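You operate a simulated robot arm through the tools that you are given. There is no shell and no other tool.

Carry out the task below with a simulated robot arm. There is one attempt and no reset: what you move stays moved.

JOB
Brush the rusty bar bright in the sample rack and paint its middle blue.
Fine: use the purple brush till no rust is left and put it back, then load the blue round brush at the blue paint tray, cover the patch between the rests and stand the brush in its cup. Drop nothing. Set down upright: purple brush, blue round brush. A coat counts when it lies all over at full strength: go over it till it gets no stronger. What is to be rubbed or washed off counts as gone when no trace of it is left.

It is judged by the outcome, as a careful person would: the job done as asked, and still so three seconds after it is handed in. It fails if anything else is knocked over, pushed out of place, dropped, spilled or broken. Lids that push on must go on centred and level and be pressed home; caps that screw on are set level and turned clockwise until they are tight.

ROBOT AND FRAMES
A 7-joint arm with a two-finger parallel gripper, fixed in place. Base frame: the origin is at the foot of the arm, x ahead of it, y to its left, z up; the work surface is at about z = 0.85. Readings come in m, degrees, newtons and seconds.
Its first joint turns from -166.0 to 166.0 degrees. Payload 4.4 kg.
The TCP is the grasp point between the finger pads, 0.023 m short of the fingertips. In the tool frame z runs along the fingers and y along their closing line. Largest opening 0.094 m; finger width 0.038, thickness 0.01; the body of the gripper, 0.054 by 0.096 m, starts 0.039 m behind the TCP.
Orientation is that of the tool frame in the base frame, as a unit quaternion [x, y, z, w]. With the fingers straight down and closing along the base's y, the tool's x points along the base's -x, its y along +y and its z along -z.

CONTROLS
- The arm moves only by the tool nudge_tool. Its arguments are lists of equal length, an entry for each row: "rot": the turn, a rotation vector about the base's x, y, z in degrees, a list of three; "xyz": the shift along the base's x, y, z in m, a list of three; "gripper": the finger opening in m, from 0 to 0.094. In form: {"rot": [[ax, ay, az], ...], "xyz": [[x, y, z], ...], "gripper": [gripper, ...]}. A call has 1 to 20 rows; each row is the pose to reach, as a shift and turn from the pose commanded when the call began. Each row takes 0.2 s and may step no farther than 0.05 m and 8.6 degrees from the row before; otherwise, or with a gripper value out of range, the whole call is refused. A pose out of reach is approached as far as the arm can. The call stops where the force on the tool passes 90 N (or 10 N more than at its start, if that is more) or the arm is blocked; 0.2 s more then pass. The fingers move at their own pace (about 0.108 m/s each) and stop on an object; they squeeze with about 42 N. The grip force told is the motor's: it shows also when the fingers shut on nothing. Time passes only in rows, and 0.2 s behind the last, so rows that repeat a pose let the fingers close. It gives the time, the measured TCP pose, the force on the tool (base axes), the opening and the grip force at its end, in the units of the frame above (readings bear some noise), with the torque about the TCP (base axes, N m) and any sound that the robot's microphone picked up.
- Cameras (640 x 400 px; columns grow to the right, rows downward): "scene" is fixed at [0.3995, -0.6495, 1.5428]; the picture's right is [0.99, -0.17, 0.00], its down [-0.06, -0.37, -0.93] and it looks along [0.16, 0.91, -0.37] (base axes); focal length 322 px, centre (320, 200). "wrist" rides on the gripper at [0.086, 0.016, -0.075] in the tool frame; the picture's right is [-0.18, 0.98, 0.00], its down [-0.58, -0.11, -0.81] and it looks along [-0.79, -0.15, 0.59] (tool axes); focal length 243 px, centre (320, 200). There is no depth. A picture from a camera that has moved, and an enlarged one, comes with that camera's place and axes in the base frame and with its lens.
- grab_frame(camera): a new picture of that camera. It takes no simulated time.
- inspect(camera, box): a new picture of the part [left, top, right, bottom] of that camera's present view, enlarged. It takes no simulated time.
- hand_in(): hands the job in; it is judged then, once.

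Places have to be worked out from the pictures, the camera data and where the tool is seen. Open the gripper and draw the arm clear of the work before you hand the job in, unless the task says otherwise.

The tools are called after "Request:" by a JSON object that holds its "name" and its "arguments". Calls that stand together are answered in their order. nudge_tool: Moves the arm, as the interface text tells. Its arguments: {"type":"object","properties":{"rot":{"type":"array"},"xyz":{"type":"array"},"gripper":{"type":"array"}},"required":["rot","xyz","gripper"]} The other tools are called the same way: grab_frame (camera) takes a picture; inspect (camera, box) takes an enlarged picture of a part of a camera's view; hand_in () hands the job in.

At the start:

```text
time_s: 0.0
ee_pos: [0.3769, 0.47, 1.3725]
ee_rot: [0.0, 1.0, -0.001, 0.0]
ft_force: [-0.5, -0.7, 0.1]
torque: [0.01, 0.03, 0.02]
width: 0.0939
grip_force: 0.1
```

scene: 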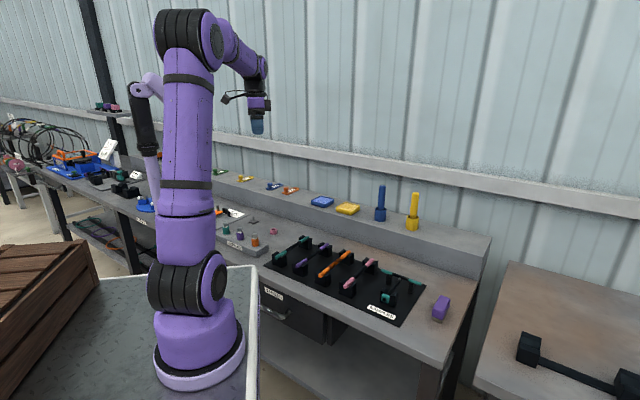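
wrist: 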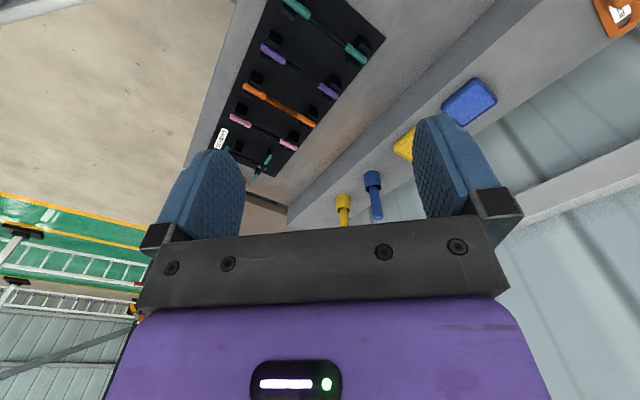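

I start by looking closer at the bench from the scene camera to identify the rack, brushes and trays.

Request:
{"name": "inspect", "arguments": {"camera": "scene", "box": [250, 220, 470, 340]}}

Request:
{"name": "inspect", "arguments": {"camera": "scene", "box": [200, 160, 460, 250]}}

Request:
{"name": "inspect", "arguments": {"camera": "wrist", "box": [180, 0, 420, 220]}}

Request:
{"name": "inspect", "arguments": {"camera": "scene", "box": [480, 280, 640, 400]}}

```text
2.91 times, centred on (360, 280) of scene
camera zoom: at [0.3995, -0.6495, 1.5428], right [0.99, -0.17, 0.0], down [-0.06, -0.37, -0.93], along [0.16, 0.91, -0.37], focal length 936 px, centre (204, -33)
```

zoom: 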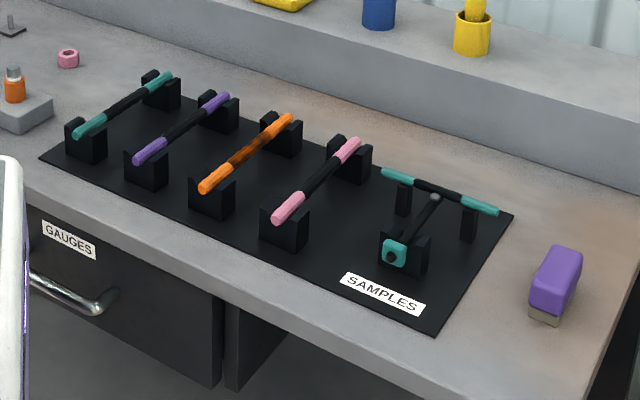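

```text
2.46 times, centred on (330, 205) of scene
camera zoom: at [0.3995, -0.6495, 1.5428], right [0.99, -0.17, 0.0], down [-0.06, -0.37, -0.93], along [0.16, 0.91, -0.37], focal length 792 px, centre (295, 188)
```

zoom: 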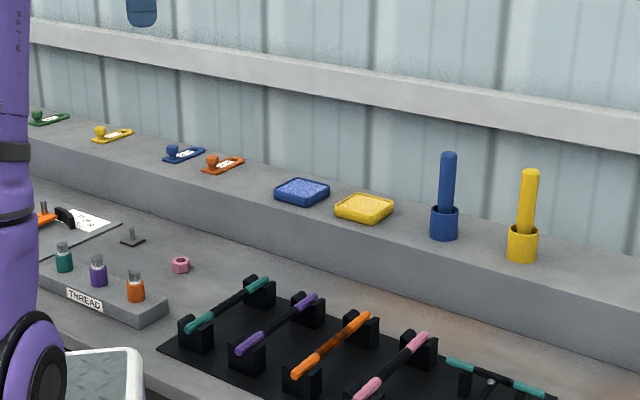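

```text
1.82 times, centred on (300, 110) of wrist
camera zoom: at [0.2892, 0.4859, 1.447], right [0.18, 0.98, 0.0], down [0.58, -0.11, 0.81], along [0.79, -0.15, -0.59], focal length 441 px, centre (356, 364)
```

zoom: 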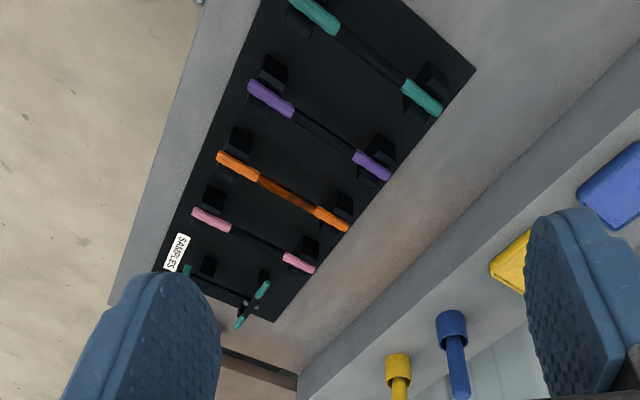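

```text
3.33 times, centred on (560, 340) of scene
camera zoom: at [0.3995, -0.6495, 1.5428], right [0.99, -0.17, 0.0], down [-0.06, -0.37, -0.93], along [0.16, 0.91, -0.37], focal length 1072 px, centre (-480, -267)
```

zoom: 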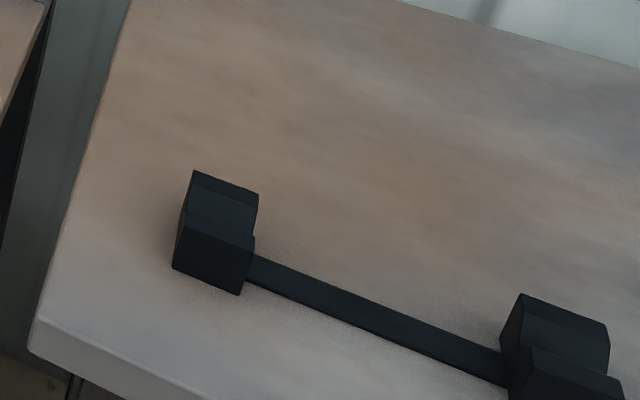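

The rusty bar seems to be the orange one, at roughly (0.62, 0.305). The purple wire brush is near (0.89, 0.05), and the blue brush and tray are on the shelf behind. I turn the wrist and descend a little for a closer look along the rack.

Request:
{"name": "nudge_tool", "arguments": {"rot": [[0, 0, -8], [0, 0, -16], [0, 0, -24], [0, 0, -32], [0, 0, -40]], "xyz": [[0.01, 0.01, -0.03], [0.02, 0.02, -0.06], [0.03, 0.03, -0.09], [0.04, 0.04, -0.12], [0.05, 0.05, -0.14]], "gripper": [0.094, 0.094, 0.094, 0.094, 0.094]}}

Request:
{"name": "grab_frame", "arguments": {"camera": "wrist"}}

Request:
{"name": "grab_frame", "arguments": {"camera": "scene"}}

```text
time_s: 1.2
ee_pos: [0.4273, 0.5184, 1.2317]
ee_rot: [0.343, 0.939, -0.001, 0.0]
ft_force: [-0.6, 0.0, -0.1]
torque: [0.03, 0.0, 0.0]
width: 0.0936
grip_force: 0.1
```

```text
taken
camera wrist: at [0.3701, 0.5883, 1.3061], right [0.77, 0.63, 0.0], down [0.37, -0.46, 0.81], along [0.51, -0.62, -0.59], focal length 243 px, centre (320, 200)
```

wrist: 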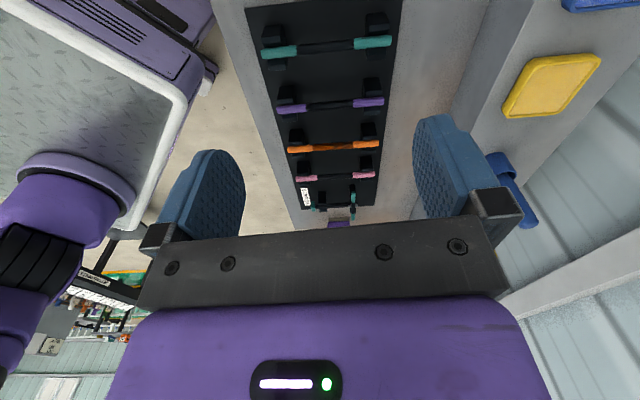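

```text
taken
```

scene: 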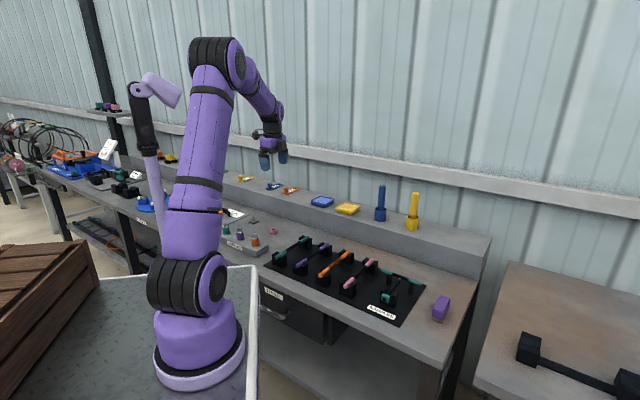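

The bars lie nearly across this view; I enlarge the rack and the shelf to measure positions.

Request:
{"name": "inspect", "arguments": {"camera": "wrist", "box": [250, 60, 420, 240]}}

Request:
{"name": "inspect", "arguments": {"camera": "wrist", "box": [460, 0, 640, 240]}}

Request:
{"name": "inspect", "arguments": {"camera": "scene", "box": [300, 235, 460, 335]}}

Request:
{"name": "inspect", "arguments": {"camera": "scene", "box": [300, 170, 440, 250]}}

```text
2.22 times, centred on (335, 150) of wrist
camera zoom: at [0.3701, 0.5883, 1.3061], right [0.77, 0.63, 0.0], down [0.37, -0.46, 0.81], along [0.51, -0.62, -0.59], focal length 539 px, centre (287, 311)
```

zoom: 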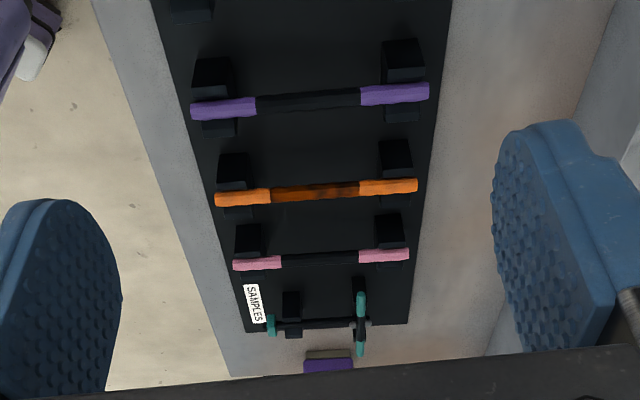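

```text
1.67 times, centred on (550, 120) of wrist
camera zoom: at [0.3701, 0.5883, 1.3061], right [0.77, 0.63, 0.0], down [0.37, -0.46, 0.81], along [0.51, -0.62, -0.59], focal length 404 px, centre (-63, 333)
```

zoom: 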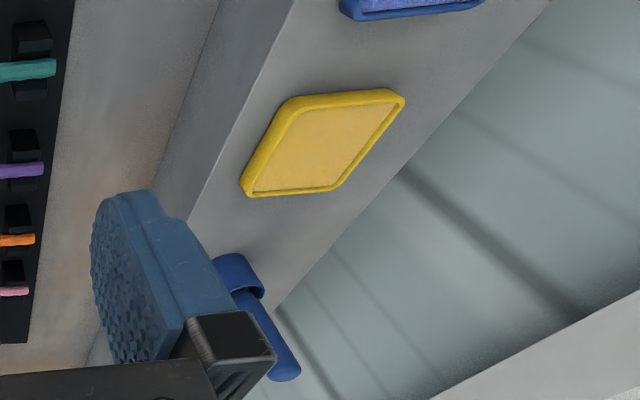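

```text
4.00 times, centred on (380, 285) of scene
camera zoom: at [0.3995, -0.6495, 1.5428], right [0.99, -0.17, 0.0], down [-0.06, -0.37, -0.93], along [0.16, 0.91, -0.37], focal length 1286 px, centre (80, -140)
```

zoom: 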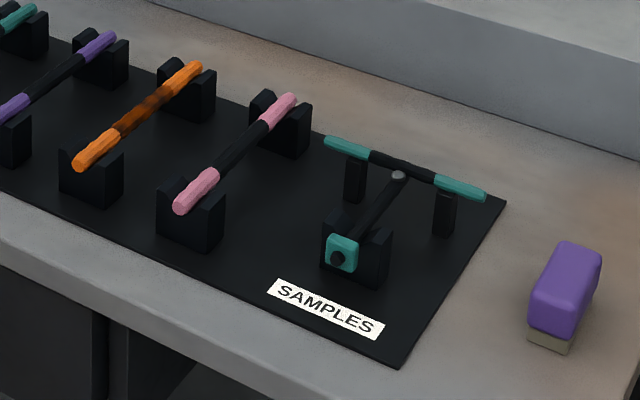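

```text
4.57 times, centred on (370, 210) of scene
camera zoom: at [0.3995, -0.6495, 1.5428], right [0.99, -0.17, 0.0], down [-0.06, -0.37, -0.93], along [0.16, 0.91, -0.37], focal length 1470 px, centre (91, 154)
```

zoom: 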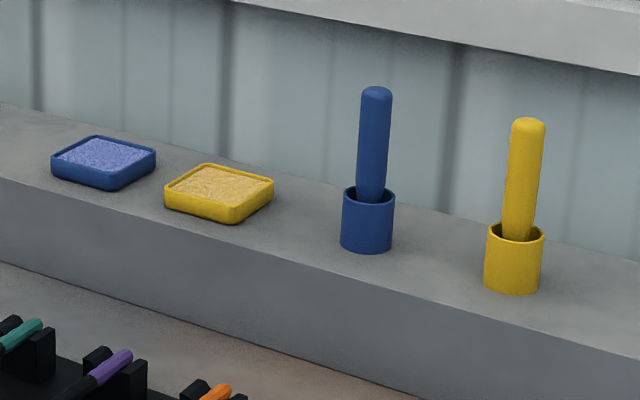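

To calibrate my camera geometry I look at the fingertips from the scene camera.

Request:
{"name": "inspect", "arguments": {"camera": "scene", "box": [240, 110, 320, 180]}}

```text
5.71 times, centred on (280, 145) of scene
camera zoom: at [0.3995, -0.6495, 1.5428], right [0.99, -0.17, 0.0], down [-0.06, -0.37, -0.93], along [0.16, 0.91, -0.37], focal length 1838 px, centre (549, 514)
```

zoom: 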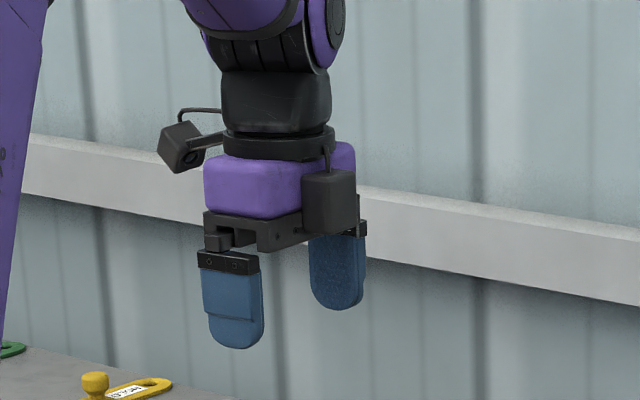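

The calibration matches well with a camera pitch of about 22°. Next I move over the rack, still high, to view the purple brush closer.

Request:
{"name": "nudge_tool", "arguments": {"rot": [[0, 0, 0], [0, 0, 0], [0, 0, 0], [0, 0, 0], [0, 0, 0], [0, 0, 0], [0, 0, 0], [0, 0, 0]], "xyz": [[0.03, -0.03, -0.01], [0.06, -0.06, -0.025], [0.09, -0.09, -0.04], [0.12, -0.12, -0.055], [0.15, -0.15, -0.07], [0.18, -0.18, -0.085], [0.21, -0.21, -0.1], [0.233, -0.238, -0.11]], "gripper": [0.094, 0.094, 0.094, 0.094, 0.094, 0.094, 0.094, 0.094]}}

Request:
{"name": "grab_frame", "arguments": {"camera": "wrist"}}

Request:
{"name": "inspect", "arguments": {"camera": "scene", "box": [260, 150, 500, 340]}}

```text
time_s: 3.0
ee_pos: [0.6601, 0.2824, 1.1233]
ee_rot: [0.341, 0.94, 0.0, 0.0]
ft_force: [-0.3, -0.5, 0.3]
torque: [-0.01, -0.03, -0.04]
width: 0.0938
grip_force: 0.1
```

```text
taken
camera wrist: at [0.6032, 0.3507, 1.1983], right [0.77, 0.64, 0.0], down [0.38, -0.46, 0.81], along [0.51, -0.62, -0.59], focal length 243 px, centre (320, 200)
```

wrist: 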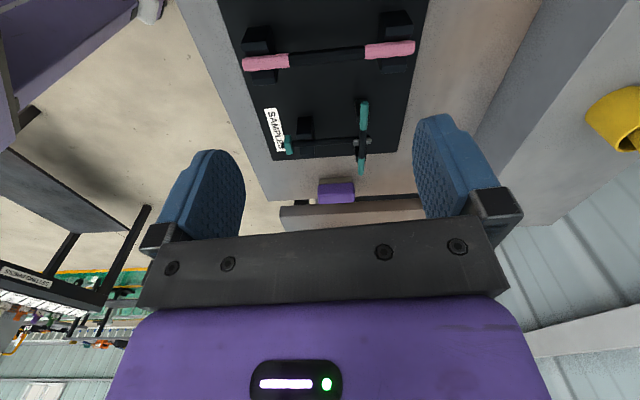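

```text
2.11 times, centred on (380, 245) of scene
camera zoom: at [0.3995, -0.6495, 1.5428], right [0.99, -0.17, 0.0], down [-0.06, -0.37, -0.93], along [0.16, 0.91, -0.37], focal length 677 px, centre (194, 105)
```

zoom: 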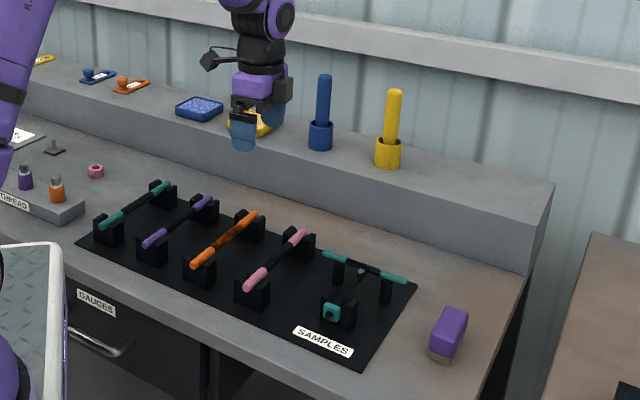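

The brush stands at the right end of the bench; I enlarge it in the wrist view.

Request:
{"name": "inspect", "arguments": {"camera": "wrist", "box": [220, 80, 430, 230]}}

Request:
{"name": "inspect", "arguments": {"camera": "scene", "box": [415, 280, 465, 330]}}

```text
2.67 times, centred on (325, 155) of wrist
camera zoom: at [0.6032, 0.3507, 1.1983], right [0.77, 0.64, 0.0], down [0.38, -0.46, 0.81], along [0.51, -0.62, -0.59], focal length 647 px, centre (307, 320)
```

zoom: 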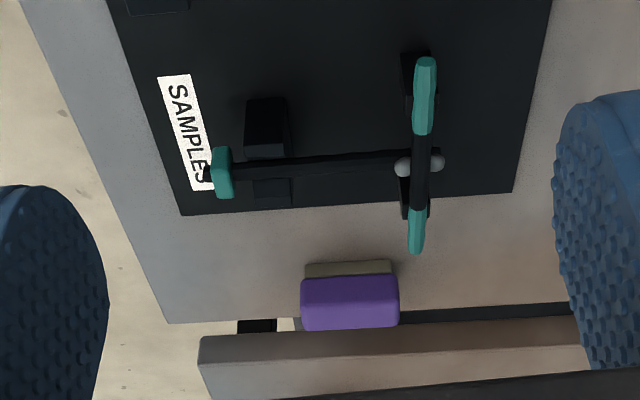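

```text
8.00 times, centred on (440, 305) of scene
camera zoom: at [0.3995, -0.6495, 1.5428], right [0.99, -0.17, 0.0], down [-0.06, -0.37, -0.93], along [0.16, 0.91, -0.37], focal length 2573 px, centre (-640, -640)
```

zoom: 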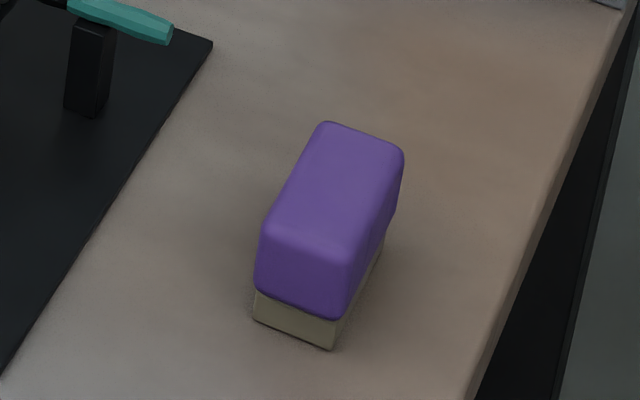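

Brush: body about 0.077 × 0.034 m, long axis along (0.7, 0.7), centred near (0.891, 0.054), top at z ≈ 0.897. I turn the tool +85° so the fingers close across its narrow side, and move above it.

Request:
{"name": "nudge_tool", "arguments": {"rot": [[0, 0, 8.5], [0, 0, 17], [0, 0, 25.5], [0, 0, 34], [0, 0, 42.5], [0, 0, 51], [0, 0, 59.5], [0, 0, 68], [0, 0, 76.5], [0, 0, 85], [0, 0, 85]], "xyz": [[0.01, -0.023, 0], [0.03, -0.046, 0], [0.055, -0.069, 0], [0.08, -0.092, 0], [0.105, -0.115, 0], [0.13, -0.138, 0], [0.155, -0.161, -0.01], [0.18, -0.184, -0.03], [0.205, -0.207, -0.055], [0.2316, -0.2284, -0.083], [0.2316, -0.2284, -0.083]], "gripper": [0.094, 0.094, 0.094, 0.094, 0.094, 0.094, 0.094, 0.094, 0.094, 0.094, 0.094]}}

Request:
{"name": "grab_frame", "arguments": {"camera": "wrist"}}

Request:
{"name": "inspect", "arguments": {"camera": "scene", "box": [380, 220, 500, 340]}}

```text
time_s: 5.4
ee_pos: [0.8925, 0.0546, 1.0419]
ee_rot: [-0.384, 0.923, 0.0, -0.001]
ft_force: [0.9, -0.3, 0.1]
torque: [0.01, -0.02, -0.01]
width: 0.094
grip_force: 0.0
```

```text
taken
camera wrist: at [0.8192, 0.0052, 1.1153], right [-0.57, 0.82, 0.0], down [0.49, 0.34, 0.81], along [0.66, 0.46, -0.59], focal length 243 px, centre (320, 200)
```

wrist: 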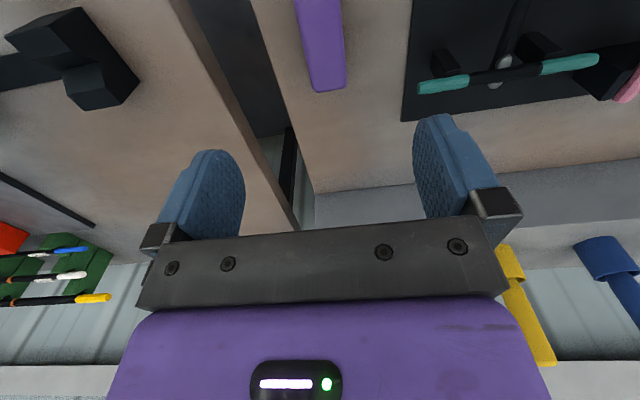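

```text
3.33 times, centred on (440, 280) of scene
camera zoom: at [0.3995, -0.6495, 1.5428], right [0.99, -0.17, 0.0], down [-0.06, -0.37, -0.93], along [0.16, 0.91, -0.37], focal length 1072 px, centre (-80, -67)
```

zoom: 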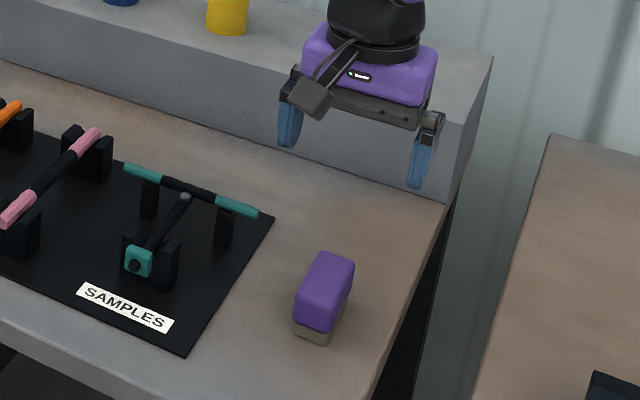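

I check the alignment of the fingers over the brush in an enlarged wrist view.

Request:
{"name": "inspect", "arguments": {"camera": "wrist", "box": [240, 0, 400, 100]}}

```text
4.00 times, centred on (320, 50) of wrist
camera zoom: at [0.8192, 0.0052, 1.1153], right [-0.57, 0.82, 0.0], down [0.49, 0.34, 0.81], along [0.66, 0.46, -0.59], focal length 970 px, centre (320, 800)
```

zoom: 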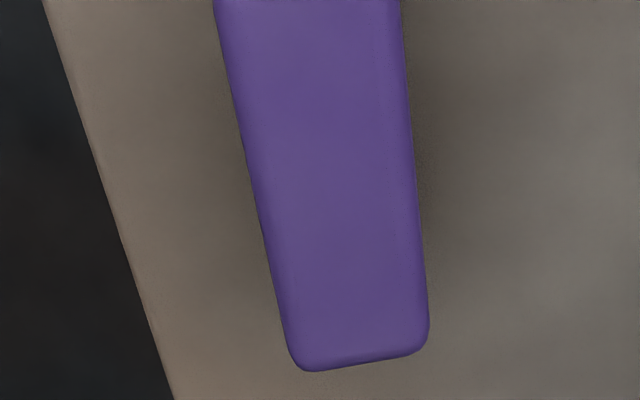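

Agreement is good: the brush is centred near (0.890, 0.0552). I descend to TCP z ≈ 0.886 and close gently.

Request:
{"name": "nudge_tool", "arguments": {"rot": [[0, 0, 0], [0, 0, 0], [0, 0, 0], [0, 0, 0], [0, 0, 0]], "xyz": [[-0.002, 0.0006, -0.04], [-0.0025, 0.0006, -0.08], [-0.0025, 0.0006, -0.12], [-0.0025, 0.0006, -0.145], [-0.0025, 0.0006, -0.155]], "gripper": [0.094, 0.094, 0.094, 0.094, 0.094]}}

Request:
{"name": "inspect", "arguments": {"camera": "scene", "box": [390, 250, 490, 340]}}

```text
time_s: 6.6
ee_pos: [0.8916, 0.0555, 0.8857]
ee_rot: [-0.382, 0.924, 0.0, 0.0]
ft_force: [-0.2, 0.7, 0.5]
torque: [0.01, -0.02, 0.02]
width: 0.0937
grip_force: 0.3
```

```text
4.44 times, centred on (440, 295) of scene
camera zoom: at [0.3995, -0.6495, 1.5428], right [0.99, -0.17, 0.0], down [-0.06, -0.37, -0.93], along [0.16, 0.91, -0.37], focal length 1429 px, centre (-213, -222)
```

zoom: 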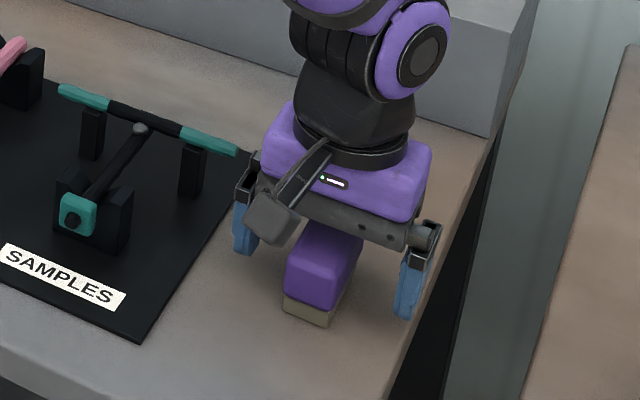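

The fingers straddle the brush clear of the bench. I close on it.

Request:
{"name": "nudge_tool", "arguments": {"rot": [[0, 0, 0], [0, 0, 0], [0, 0, 0], [0, 0, 0], [0, 0, 0]], "xyz": [[0, 0, 0], [0, 0, 0], [0, 0, 0], [0, 0, 0], [0, 0, 0]], "gripper": [0.05, 0.02, 0.02, 0.02, 0.02]}}

Request:
{"name": "inspect", "arguments": {"camera": "scene", "box": [390, 250, 490, 340]}}

```text
time_s: 7.8
ee_pos: [0.8907, 0.0531, 0.885]
ee_rot: [-0.383, 0.924, 0.0, 0.0]
ft_force: [-0.1, -0.7, -0.5]
torque: [-0.03, 0.01, -0.03]
width: 0.0333
grip_force: 41.8
```

```text
4.44 times, centred on (440, 295) of scene
camera zoom: at [0.3995, -0.6495, 1.5428], right [0.99, -0.17, 0.0], down [-0.06, -0.37, -0.93], along [0.16, 0.91, -0.37], focal length 1429 px, centre (-213, -222)
```

zoom: 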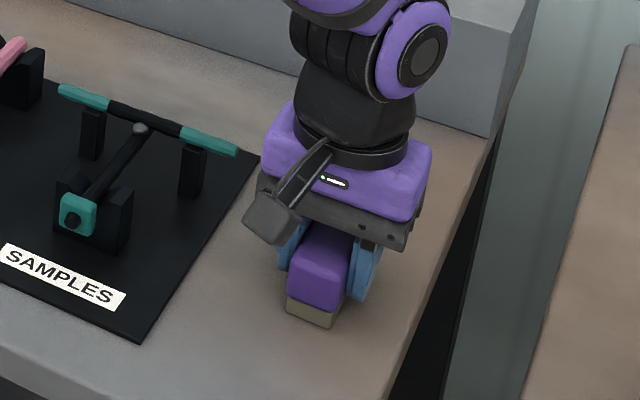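

The brush is held (0.033 m). I lift it straight up 0.15 m, then carry it over the pink bars to a hover above the rusty bar.

Request:
{"name": "nudge_tool", "arguments": {"rot": [[0, 0, 0], [0, 0, 0], [0, 0, 0], [0, 0, 0], [0, 0, 0], [0, 0, 0], [0, 0, 0], [0, 0, 0], [0, 0, 0], [0, 0, 0], [0, 0, 0], [0, 0, 0], [0, 0, 0]], "xyz": [[0, 0, 0.03], [0, 0, 0.07], [0, 0, 0.11], [0, 0, 0.15], [-0.0293, 0.0303, 0.15], [-0.0586, 0.0606, 0.15], [-0.088, 0.091, 0.15], [-0.117, 0.1212, 0.15], [-0.1464, 0.1515, 0.15], [-0.1757, 0.182, 0.15], [-0.205, 0.2122, 0.15], [-0.2342, 0.2425, 0.15], [-0.2635, 0.2728, 0.15]], "gripper": [0.02, 0.02, 0.02, 0.02, 0.02, 0.02, 0.02, 0.02, 0.02, 0.02, 0.02, 0.02, 0.02]}}

Request:
{"name": "inspect", "arguments": {"camera": "scene", "box": [260, 180, 420, 310]}}

Request:
{"name": "grab_frame", "arguments": {"camera": "wrist"}}

```text
time_s: 10.6
ee_pos: [0.6272, 0.3245, 1.0325]
ee_rot: [-0.382, 0.924, -0.001, -0.001]
ft_force: [-0.2, -1.0, -0.8]
torque: [-0.02, 0.06, -0.02]
width: 0.0335
grip_force: 41.6
```

```text
3.08 times, centred on (340, 245) of scene
camera zoom: at [0.3995, -0.6495, 1.5428], right [0.99, -0.17, 0.0], down [-0.06, -0.37, -0.93], along [0.16, 0.91, -0.37], focal length 990 px, centre (258, 62)
```

zoom: 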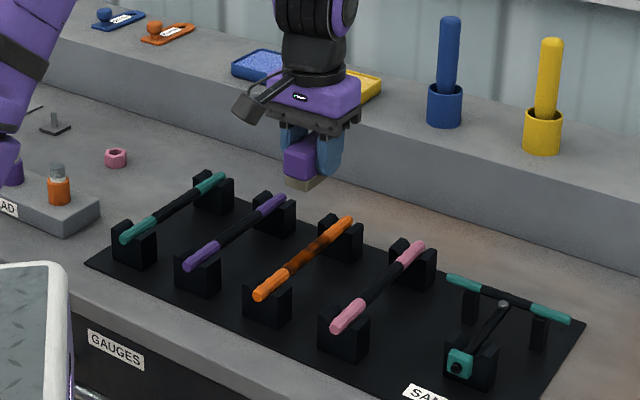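

```text
taken
camera wrist: at [0.5529, 0.2754, 1.1076], right [-0.56, 0.83, 0.0], down [0.49, 0.33, 0.81], along [0.67, 0.45, -0.59], focal length 243 px, centre (320, 200)
```

wrist: 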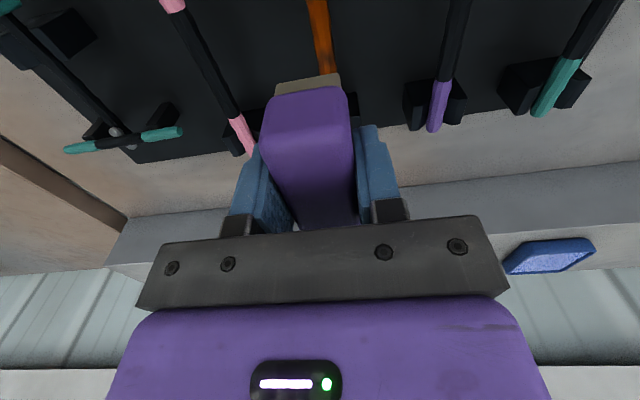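

The brush hovers over the orange bar; I enlarge both views to get the bar's exact line and the patch extents.

Request:
{"name": "inspect", "arguments": {"camera": "wrist", "box": [260, 0, 380, 110]}}

Request:
{"name": "inspect", "arguments": {"camera": "scene", "box": [310, 230, 390, 290]}}

```text
3.64 times, centred on (320, 55) of wrist
camera zoom: at [0.5529, 0.2754, 1.1076], right [-0.56, 0.83, 0.0], down [0.49, 0.33, 0.81], along [0.67, 0.45, -0.59], focal length 882 px, centre (320, 727)
```

zoom: 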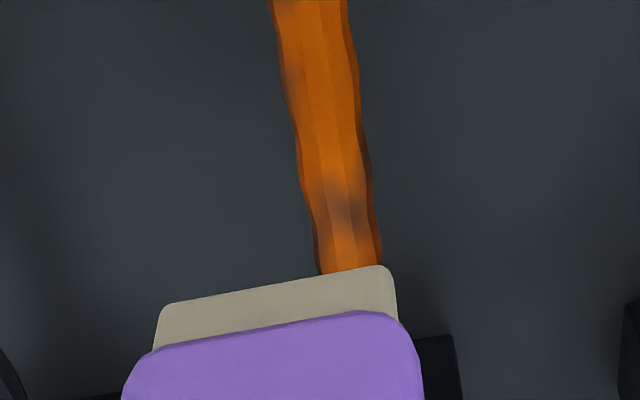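

```text
6.67 times, centred on (350, 260) of scene
camera zoom: at [0.3995, -0.6495, 1.5428], right [0.99, -0.17, 0.0], down [-0.06, -0.37, -0.93], along [0.16, 0.91, -0.37], focal length 2144 px, centre (120, -200)
```

zoom: 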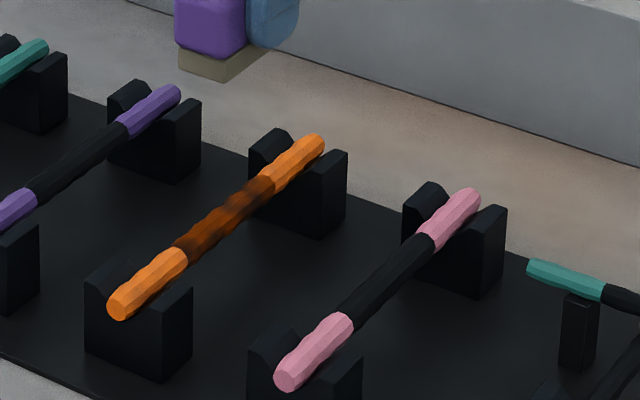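

The bar's axis runs close to y − x ≈ −0.2965 and the patch is centred near (0.621, 0.325), with its top around z ≈ 0.90. I align and descend to just above expected contact.

Request:
{"name": "nudge_tool", "arguments": {"rot": [[0, 0, 0], [0, 0, 0], [0, 0, 0], [0, 0, 0]], "xyz": [[-0.0042, -0.0022, -0.03], [-0.0042, -0.0022, -0.06], [-0.0042, -0.0022, -0.08], [-0.0042, -0.0022, -0.09]], "gripper": [0.02, 0.02, 0.02, 0.02]}}

Request:
{"name": "inspect", "arguments": {"camera": "scene", "box": [300, 220, 400, 300]}}

Request:
{"name": "inspect", "arguments": {"camera": "wrist", "box": [240, 0, 400, 110]}}

```text
time_s: 11.6
ee_pos: [0.6218, 0.3215, 0.9447]
ee_rot: [-0.382, 0.924, -0.001, 0.0]
ft_force: [-0.7, 0.3, -0.9]
torque: [-0.01, -0.01, 0.0]
width: 0.0335
grip_force: 42.0
```

```text
5.00 times, centred on (350, 260) of scene
camera zoom: at [0.3995, -0.6495, 1.5428], right [0.99, -0.17, 0.0], down [-0.06, -0.37, -0.93], along [0.16, 0.91, -0.37], focal length 1608 px, centre (170, -100)
```

zoom: 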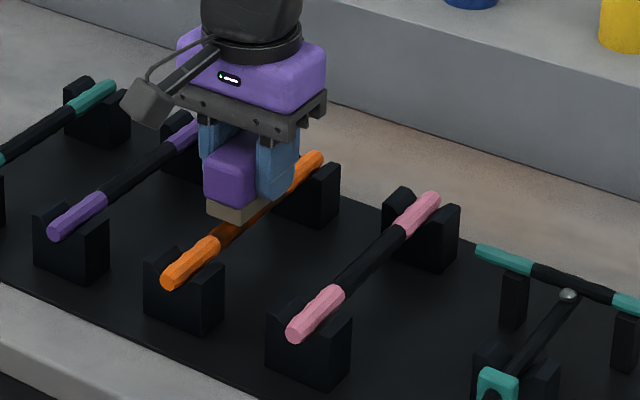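

```text
3.64 times, centred on (320, 55) of wrist
camera zoom: at [0.5481, 0.2726, 1.0188], right [-0.56, 0.83, 0.0], down [0.49, 0.33, 0.81], along [0.67, 0.46, -0.59], focal length 882 px, centre (320, 727)
```

zoom: 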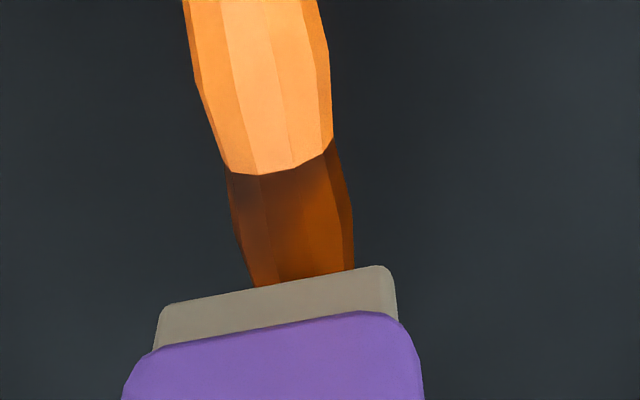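

The bar lies about 3 mm toward the image right of the brush's centre line; I correct by that and descend in small steps to feel contact.

Request:
{"name": "nudge_tool", "arguments": {"rot": [[0, 0, 0], [0, 0, 0], [0, 0, 0]], "xyz": [[-0.002, 0.002, 0], [-0.002, 0.002, -0.004], [-0.002, 0.002, -0.008]], "gripper": [0.02, 0.02, 0.02]}}

Request:
{"name": "inspect", "arguments": {"camera": "wrist", "box": [240, 0, 400, 110]}}

```text
time_s: 12.4
ee_pos: [0.6191, 0.325, 0.9372]
ee_rot: [-0.383, 0.924, 0.0, -0.001]
ft_force: [0.3, -1.4, 3.2]
torque: [-0.02, -0.01, -0.03]
width: 0.0334
grip_force: 41.7
```

```text
3.64 times, centred on (320, 55) of wrist
camera zoom: at [0.5458, 0.2762, 1.011], right [-0.56, 0.83, 0.0], down [0.49, 0.33, 0.81], along [0.67, 0.46, -0.59], focal length 882 px, centre (320, 727)
```

zoom: 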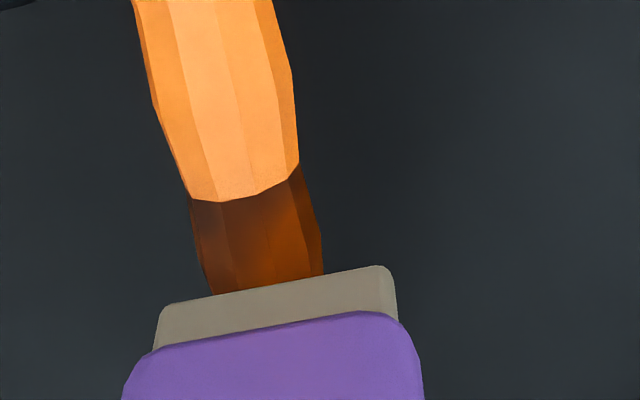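

First light contact (≈3 N) at TCP z ≈ 0.9365, well centred. I press a millimetre more and stroke back and forth along the bar.

Request:
{"name": "nudge_tool", "arguments": {"rot": [[0, 0, 0], [0, 0, 0], [0, 0, 0], [0, 0, 0], [0, 0, 0], [0, 0, 0], [0, 0, 0], [0, 0, 0], [0, 0, 0], [0, 0, 0]], "xyz": [[0, 0, -0.001], [0.008, 0.008, -0.001], [0, 0, -0.001], [-0.008, -0.008, -0.001], [0, 0, -0.001], [0.008, 0.008, -0.001], [0, 0, -0.001], [-0.008, -0.008, -0.001], [0, 0, -0.001], [0, 0, -0.001]], "gripper": [0.02, 0.02, 0.02, 0.02, 0.02, 0.02, 0.02, 0.02, 0.02, 0.02]}}

Request:
{"name": "inspect", "arguments": {"camera": "wrist", "box": [240, 0, 400, 110]}}

Request:
{"name": "inspect", "arguments": {"camera": "scene", "box": [310, 230, 390, 290]}}

```text
time_s: 14.6
ee_pos: [0.619, 0.3261, 0.936]
ee_rot: [-0.382, 0.924, 0.0, -0.001]
ft_force: [-6.5, -6.4, 22.9]
torque: [-0.02, -0.06, -0.02]
width: 0.0335
grip_force: 42.2
```

```text
3.64 times, centred on (320, 55) of wrist
camera zoom: at [0.5448, 0.2762, 1.0108], right [-0.56, 0.83, 0.0], down [0.49, 0.33, 0.81], along [0.67, 0.45, -0.59], focal length 882 px, centre (320, 727)
```

zoom: 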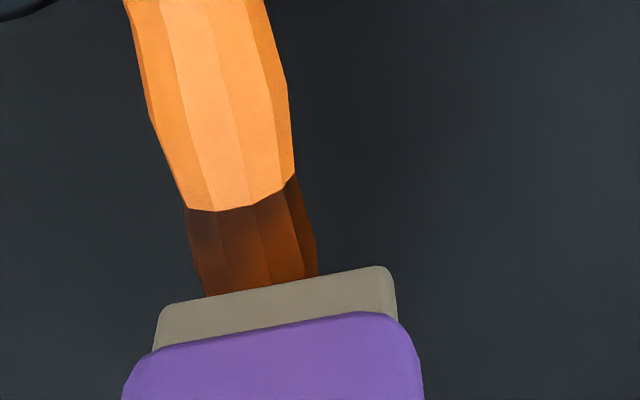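

```text
6.67 times, centred on (350, 260) of scene
camera zoom: at [0.3995, -0.6495, 1.5428], right [0.99, -0.17, 0.0], down [-0.06, -0.37, -0.93], along [0.16, 0.91, -0.37], focal length 2144 px, centre (120, -200)
```

zoom: 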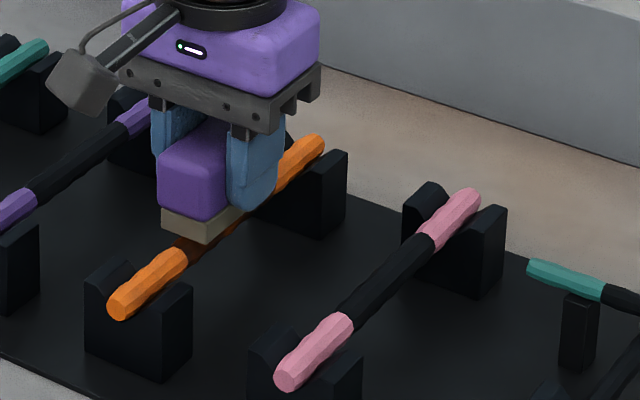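

The brush rubs with about 23 N; I lift it 7 cm to see what that has done to the rust.

Request:
{"name": "nudge_tool", "arguments": {"rot": [[0, 0, 0], [0, 0, 0], [0, 0, 0]], "xyz": [[0, 0, 0.02], [0, 0, 0.06], [0, 0, 0.09]], "gripper": [0.02, 0.02, 0.02]}}

Request:
{"name": "inspect", "arguments": {"camera": "scene", "box": [310, 230, 390, 290]}}

Request:
{"name": "inspect", "arguments": {"camera": "wrist", "box": [240, 0, 400, 110]}}

```text
time_s: 15.4
ee_pos: [0.6185, 0.3249, 1.0263]
ee_rot: [-0.383, 0.924, 0.0, -0.002]
ft_force: [0.1, 0.4, -1.2]
torque: [-0.02, 0.02, -0.01]
width: 0.0335
grip_force: 42.1
```

```text
6.67 times, centred on (350, 260) of scene
camera zoom: at [0.3995, -0.6495, 1.5428], right [0.99, -0.17, 0.0], down [-0.06, -0.37, -0.93], along [0.16, 0.91, -0.37], focal length 2144 px, centre (120, -200)
```

zoom: 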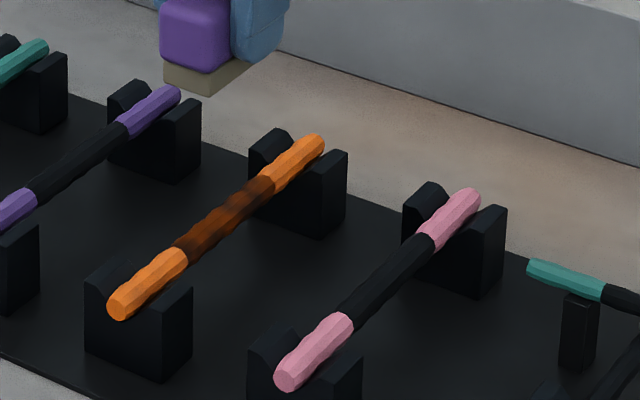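

```text
3.64 times, centred on (320, 55) of wrist
camera zoom: at [0.5452, 0.2754, 1.1002], right [-0.57, 0.82, 0.0], down [0.49, 0.34, 0.81], along [0.66, 0.46, -0.59], focal length 882 px, centre (320, 727)
```

zoom: 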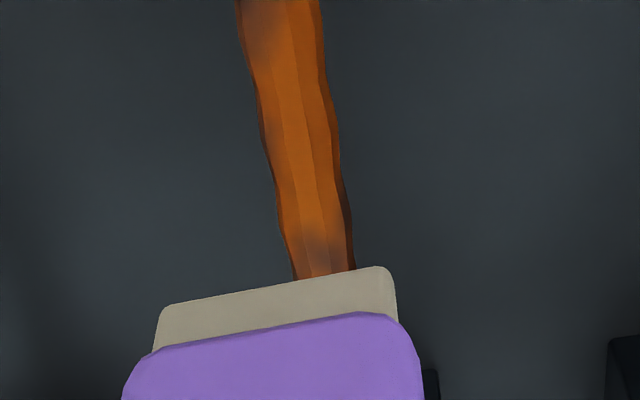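

The rust looks only slightly paler, so it needs much more rubbing. I go back down and do a long series of strokes along the patch.

Request:
{"name": "nudge_tool", "arguments": {"rot": [[0, 0, 0], [0, 0, 0], [0, 0, 0], [0, 0, 0], [0, 0, 0], [0, 0, 0], [0, 0, 0], [0, 0, 0], [0, 0, 0], [0, 0, 0], [0, 0, 0], [0, 0, 0], [0, 0, 0], [0, 0, 0], [0, 0, 0], [0, 0, 0], [0, 0, 0], [0, 0, 0], [0, 0, 0], [0, 0, 0]], "xyz": [[0, 0, -0.045], [0, 0, -0.085], [0, 0, -0.09], [0.01, 0.01, -0.09], [-0.01, -0.01, -0.09], [0.01, 0.01, -0.09], [-0.01, -0.01, -0.09], [0.01, 0.01, -0.09], [-0.01, -0.01, -0.09], [0.01, 0.01, -0.09], [-0.01, -0.01, -0.09], [0.01, 0.01, -0.09], [-0.01, -0.01, -0.09], [0.01, 0.01, -0.09], [-0.01, -0.01, -0.09], [0.01, 0.01, -0.09], [-0.01, -0.01, -0.09], [0, 0, -0.085], [0, 0, -0.04], [0, 0, 0]], "gripper": [0.02, 0.02, 0.02, 0.02, 0.02, 0.02, 0.02, 0.02, 0.02, 0.02, 0.02, 0.02, 0.02, 0.02, 0.02, 0.02, 0.02, 0.02, 0.02, 0.02]}}

Request:
{"name": "inspect", "arguments": {"camera": "scene", "box": [310, 230, 390, 290]}}

Request:
{"name": "inspect", "arguments": {"camera": "wrist", "box": [240, 0, 400, 110]}}

```text
time_s: 19.6
ee_pos: [0.6179, 0.3273, 1.0269]
ee_rot: [-0.383, 0.924, -0.001, -0.001]
ft_force: [-0.5, 0.4, -1.7]
torque: [-0.02, 0.07, -0.01]
width: 0.0333
grip_force: 42.1
```

```text
6.67 times, centred on (350, 260) of scene
camera zoom: at [0.3995, -0.6495, 1.5428], right [0.99, -0.17, 0.0], down [-0.06, -0.37, -0.93], along [0.16, 0.91, -0.37], focal length 2144 px, centre (120, -200)
```

zoom: 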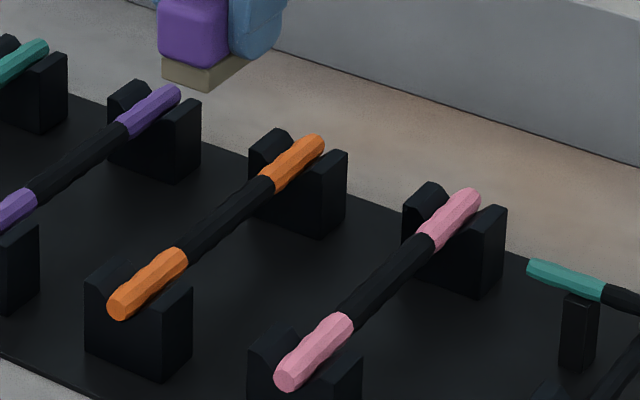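

```text
3.64 times, centred on (320, 55) of wrist
camera zoom: at [0.5447, 0.2777, 1.1009], right [-0.56, 0.83, 0.0], down [0.49, 0.34, 0.81], along [0.66, 0.45, -0.59], focal length 882 px, centre (320, 727)
```

zoom: 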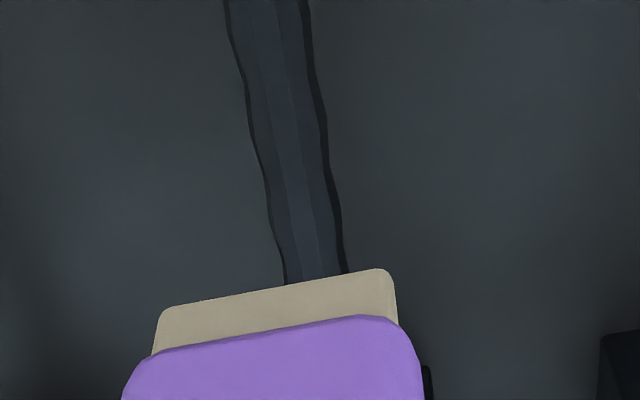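

The patch now looks as dark and clean as the other bars. To be sure no trace remains, I do one more set of strokes and then check closely.

Request:
{"name": "nudge_tool", "arguments": {"rot": [[0, 0, 0], [0, 0, 0], [0, 0, 0], [0, 0, 0], [0, 0, 0], [0, 0, 0], [0, 0, 0], [0, 0, 0], [0, 0, 0], [0, 0, 0], [0, 0, 0], [0, 0, 0], [0, 0, 0], [0, 0, 0], [0, 0, 0], [0, 0, 0], [0, 0, 0], [0, 0, 0], [0, 0, 0]], "xyz": [[0, 0, -0.045], [0, 0, -0.085], [0, 0, -0.09], [0.011, 0.011, -0.09], [-0.011, -0.011, -0.09], [0.011, 0.011, -0.09], [-0.011, -0.011, -0.09], [0.011, 0.011, -0.09], [-0.011, -0.011, -0.09], [0.011, 0.011, -0.09], [-0.011, -0.011, -0.09], [0.011, 0.011, -0.09], [-0.011, -0.011, -0.09], [0.011, 0.011, -0.09], [-0.011, -0.011, -0.09], [0, 0, -0.085], [0, 0, -0.04], [0, 0, 0.01], [0, 0, 0.05]], "gripper": [0.02, 0.02, 0.02, 0.02, 0.02, 0.02, 0.02, 0.02, 0.02, 0.02, 0.02, 0.02, 0.02, 0.02, 0.02, 0.02, 0.02, 0.02, 0.02]}}

Request:
{"name": "inspect", "arguments": {"camera": "scene", "box": [325, 245, 365, 275]}}

Request:
{"name": "inspect", "arguments": {"camera": "wrist", "box": [280, 0, 360, 80]}}

```text
time_s: 23.6
ee_pos: [0.6203, 0.3254, 1.0763]
ee_rot: [-0.382, 0.924, 0.0, -0.001]
ft_force: [0.4, -1.2, -1.7]
torque: [-0.03, 0.04, 0.0]
width: 0.0333
grip_force: 41.9
```

```text
13.33 times, centred on (345, 260) of scene
camera zoom: at [0.3995, -0.6495, 1.5428], right [0.99, -0.17, 0.0], down [-0.06, -0.37, -0.93], along [0.16, 0.91, -0.37], focal length 4288 px, centre (-13, -600)
```

zoom: 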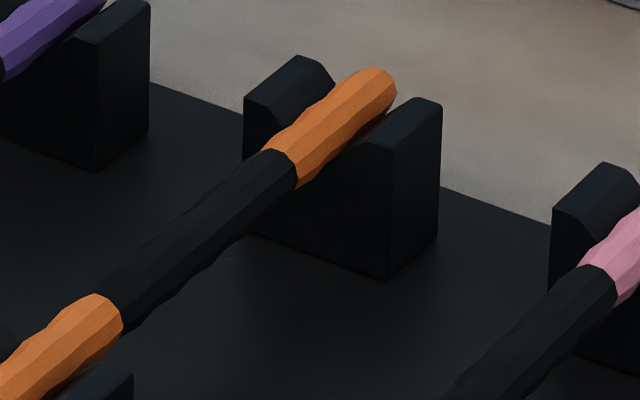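

```text
5.00 times, centred on (320, 40) of wrist
camera zoom: at [0.5458, 0.2758, 1.1503], right [-0.57, 0.82, 0.0], down [0.49, 0.34, 0.81], along [0.66, 0.46, -0.59], focal length 1213 px, centre (320, 1000)
```

zoom: 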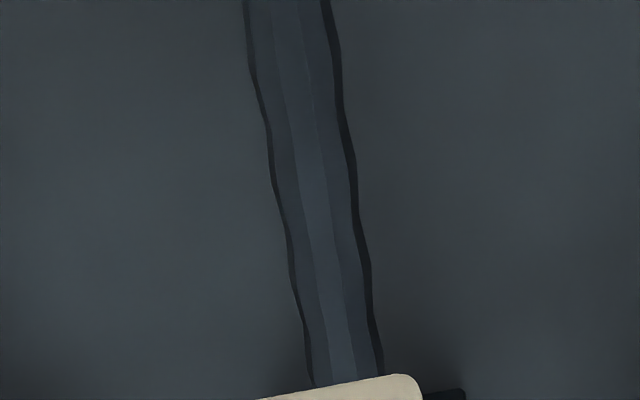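

No trace of rust remains. I carry the purple brush back above its original place and lower it to just above the bench.

Request:
{"name": "nudge_tool", "arguments": {"rot": [[0, 0, 0], [0, 0, 0], [0, 0, 0], [0, 0, 0], [0, 0, 0], [0, 0, 0], [0, 0, 0], [0, 0, 0], [0, 0, 0], [0, 0, 0], [0, 0, 0], [0, 0, 0], [0, 0, 0], [0, 0, 0], [0, 0, 0]], "xyz": [[0.03, -0.03, 0], [0.06, -0.06, 0], [0.09, -0.09, 0], [0.12, -0.12, 0], [0.15, -0.15, 0], [0.18, -0.18, 0], [0.21, -0.212, 0], [0.24, -0.243, -0.005], [0.2697, -0.2726, -0.02], [0.2697, -0.2726, -0.06], [0.2697, -0.2726, -0.1], [0.2697, -0.2726, -0.14], [0.2697, -0.2726, -0.17], [0.2697, -0.2726, -0.183], [0.2697, -0.2726, -0.187]], "gripper": [0.02, 0.02, 0.02, 0.02, 0.02, 0.02, 0.02, 0.02, 0.02, 0.02, 0.02, 0.02, 0.02, 0.02, 0.02]}}

Request:
{"name": "inspect", "arguments": {"camera": "scene", "box": [390, 250, 490, 340]}}

```text
time_s: 26.8
ee_pos: [0.8901, 0.0539, 0.8885]
ee_rot: [-0.383, 0.924, 0.0, 0.0]
ft_force: [0.7, -0.4, -0.5]
torque: [-0.02, 0.0, 0.01]
width: 0.0333
grip_force: 42.0
```

```text
4.44 times, centred on (440, 295) of scene
camera zoom: at [0.3995, -0.6495, 1.5428], right [0.99, -0.17, 0.0], down [-0.06, -0.37, -0.93], along [0.16, 0.91, -0.37], focal length 1429 px, centre (-213, -222)
```

zoom: 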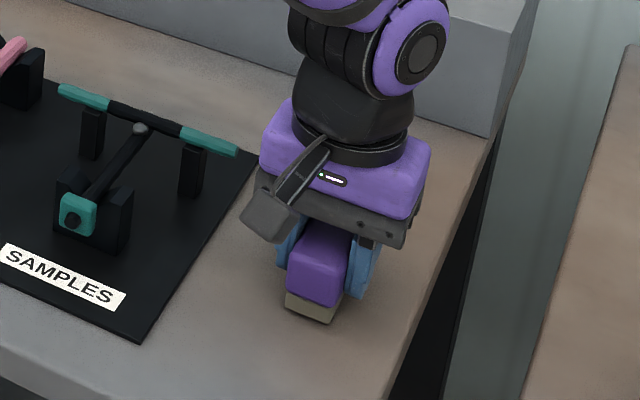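

The brush is about 4 mm above the bench with no contact yet. I lower the last millimetres slowly to feel the bench.

Request:
{"name": "nudge_tool", "arguments": {"rot": [[0, 0, 0], [0, 0, 0], [0, 0, 0]], "xyz": [[0, 0, -0.002], [0, 0, -0.0035], [0, 0, -0.004]], "gripper": [0.02, 0.02, 0.02]}}

```text
time_s: 27.6
ee_pos: [0.8889, 0.0535, 0.8841]
ee_rot: [-0.383, 0.924, -0.001, 0.0]
ft_force: [0.0, 0.2, -0.1]
torque: [0.0, 0.01, -0.03]
width: 0.0336
grip_force: 41.9
```

No contact force yet at the original height, so I feel another millimetre or two.

Request:
{"name": "nudge_tool", "arguments": {"rot": [[0, 0, 0], [0, 0, 0]], "xyz": [[0, 0, -0.0005], [0, 0, -0.001]], "gripper": [0.02, 0.02]}}

```text
time_s: 28.2
ee_pos: [0.8895, 0.0533, 0.8841]
ee_rot: [-0.382, 0.924, 0.0, 0.0]
ft_force: [-0.6, -1.3, 3.9]
torque: [0.08, -0.09, -0.01]
width: 0.0335
grip_force: 42.6
```

Contact at ~4 N: the brush stands on the bench. I open the fingers, then rise clear.

Request:
{"name": "nudge_tool", "arguments": {"rot": [[0, 0, 0], [0, 0, 0], [0, 0, 0], [0, 0, 0], [0, 0, 0], [0, 0, 0], [0, 0, 0]], "xyz": [[0, 0, 0], [0, 0, 0], [0, 0, 0], [0, 0, 0.03], [0, 0, 0.08], [0, 0, 0.13], [0, 0, 0.18]], "gripper": [0.045, 0.07, 0.08, 0.08, 0.08, 0.08, 0.08]}}

Request:
{"name": "inspect", "arguments": {"camera": "scene", "box": [390, 250, 490, 340]}}

Request:
{"name": "grab_frame", "arguments": {"camera": "wrist"}}

```text
time_s: 29.8
ee_pos: [0.8891, 0.052, 1.0646]
ee_rot: [-0.382, 0.924, 0.0, -0.001]
ft_force: [-0.6, -0.5, -0.5]
torque: [-0.02, 0.04, -0.03]
width: 0.0798
grip_force: 0.1
```

```text
4.44 times, centred on (440, 295) of scene
camera zoom: at [0.3995, -0.6495, 1.5428], right [0.99, -0.17, 0.0], down [-0.06, -0.37, -0.93], along [0.16, 0.91, -0.37], focal length 1429 px, centre (-213, -222)
```

zoom: 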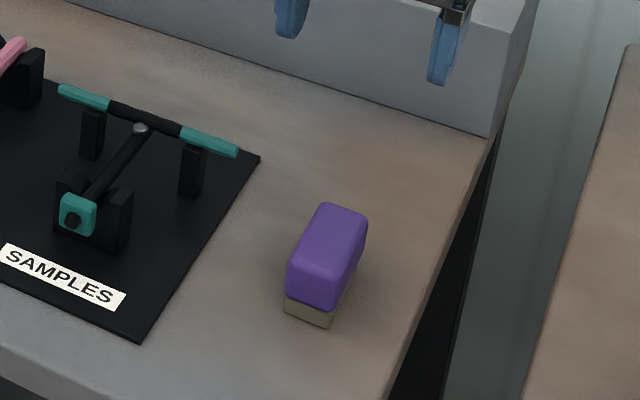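

```text
taken
camera wrist: at [0.8157, 0.0032, 1.1393], right [-0.57, 0.82, 0.0], down [0.49, 0.33, 0.81], along [0.66, 0.46, -0.59], focal length 243 px, centre (320, 200)
```

wrist: 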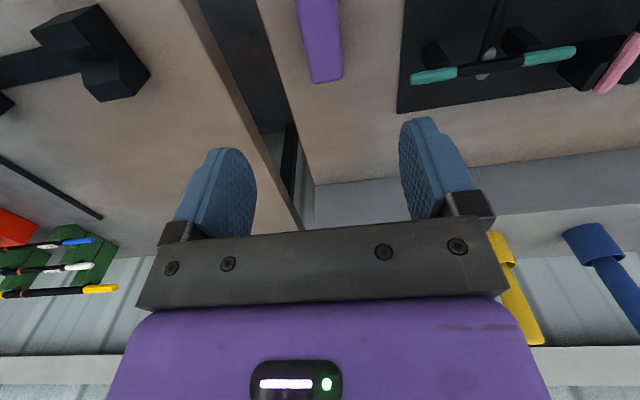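

The purple brush stands upright back in its place. Now I locate the blue cup, brush and tray more exactly.

Request:
{"name": "inspect", "arguments": {"camera": "wrist", "box": [480, 180, 640, 360]}}

Request:
{"name": "inspect", "arguments": {"camera": "scene", "box": [300, 180, 350, 215]}}

Request:
{"name": "inspect", "arguments": {"camera": "scene", "box": [360, 175, 430, 235]}}

```text
2.22 times, centred on (560, 270) of wrist
camera zoom: at [0.8157, 0.0032, 1.1393], right [-0.57, 0.82, 0.0], down [0.49, 0.33, 0.81], along [0.66, 0.46, -0.59], focal length 539 px, centre (-213, 44)
```

zoom: 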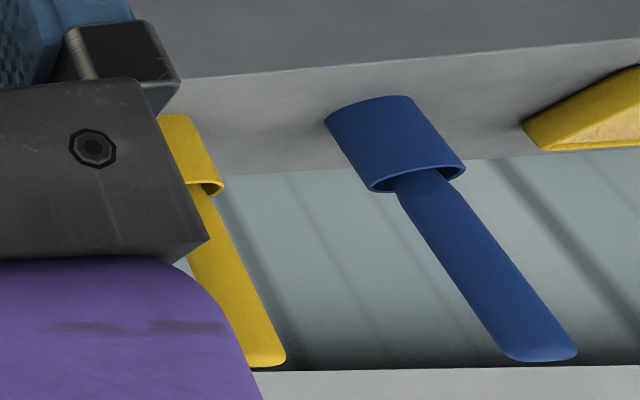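

```text
11.43 times, centred on (325, 198) of scene
camera zoom: at [0.3995, -0.6495, 1.5428], right [0.99, -0.17, 0.0], down [-0.06, -0.37, -0.93], along [0.16, 0.91, -0.37], focal length 3676 px, centre (263, 229)
```

zoom: 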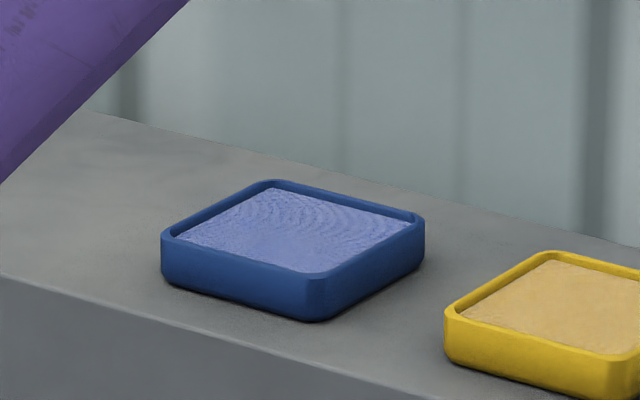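

```text
6.67 times, centred on (395, 205) of scene
camera zoom: at [0.3995, -0.6495, 1.5428], right [0.99, -0.17, 0.0], down [-0.06, -0.37, -0.93], along [0.16, 0.91, -0.37], focal length 2144 px, centre (-180, 167)
```

zoom: 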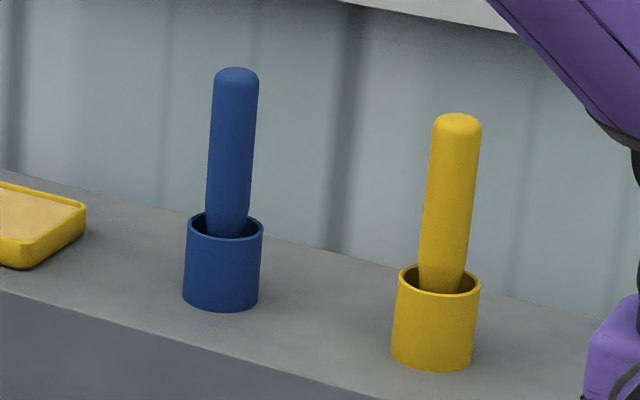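

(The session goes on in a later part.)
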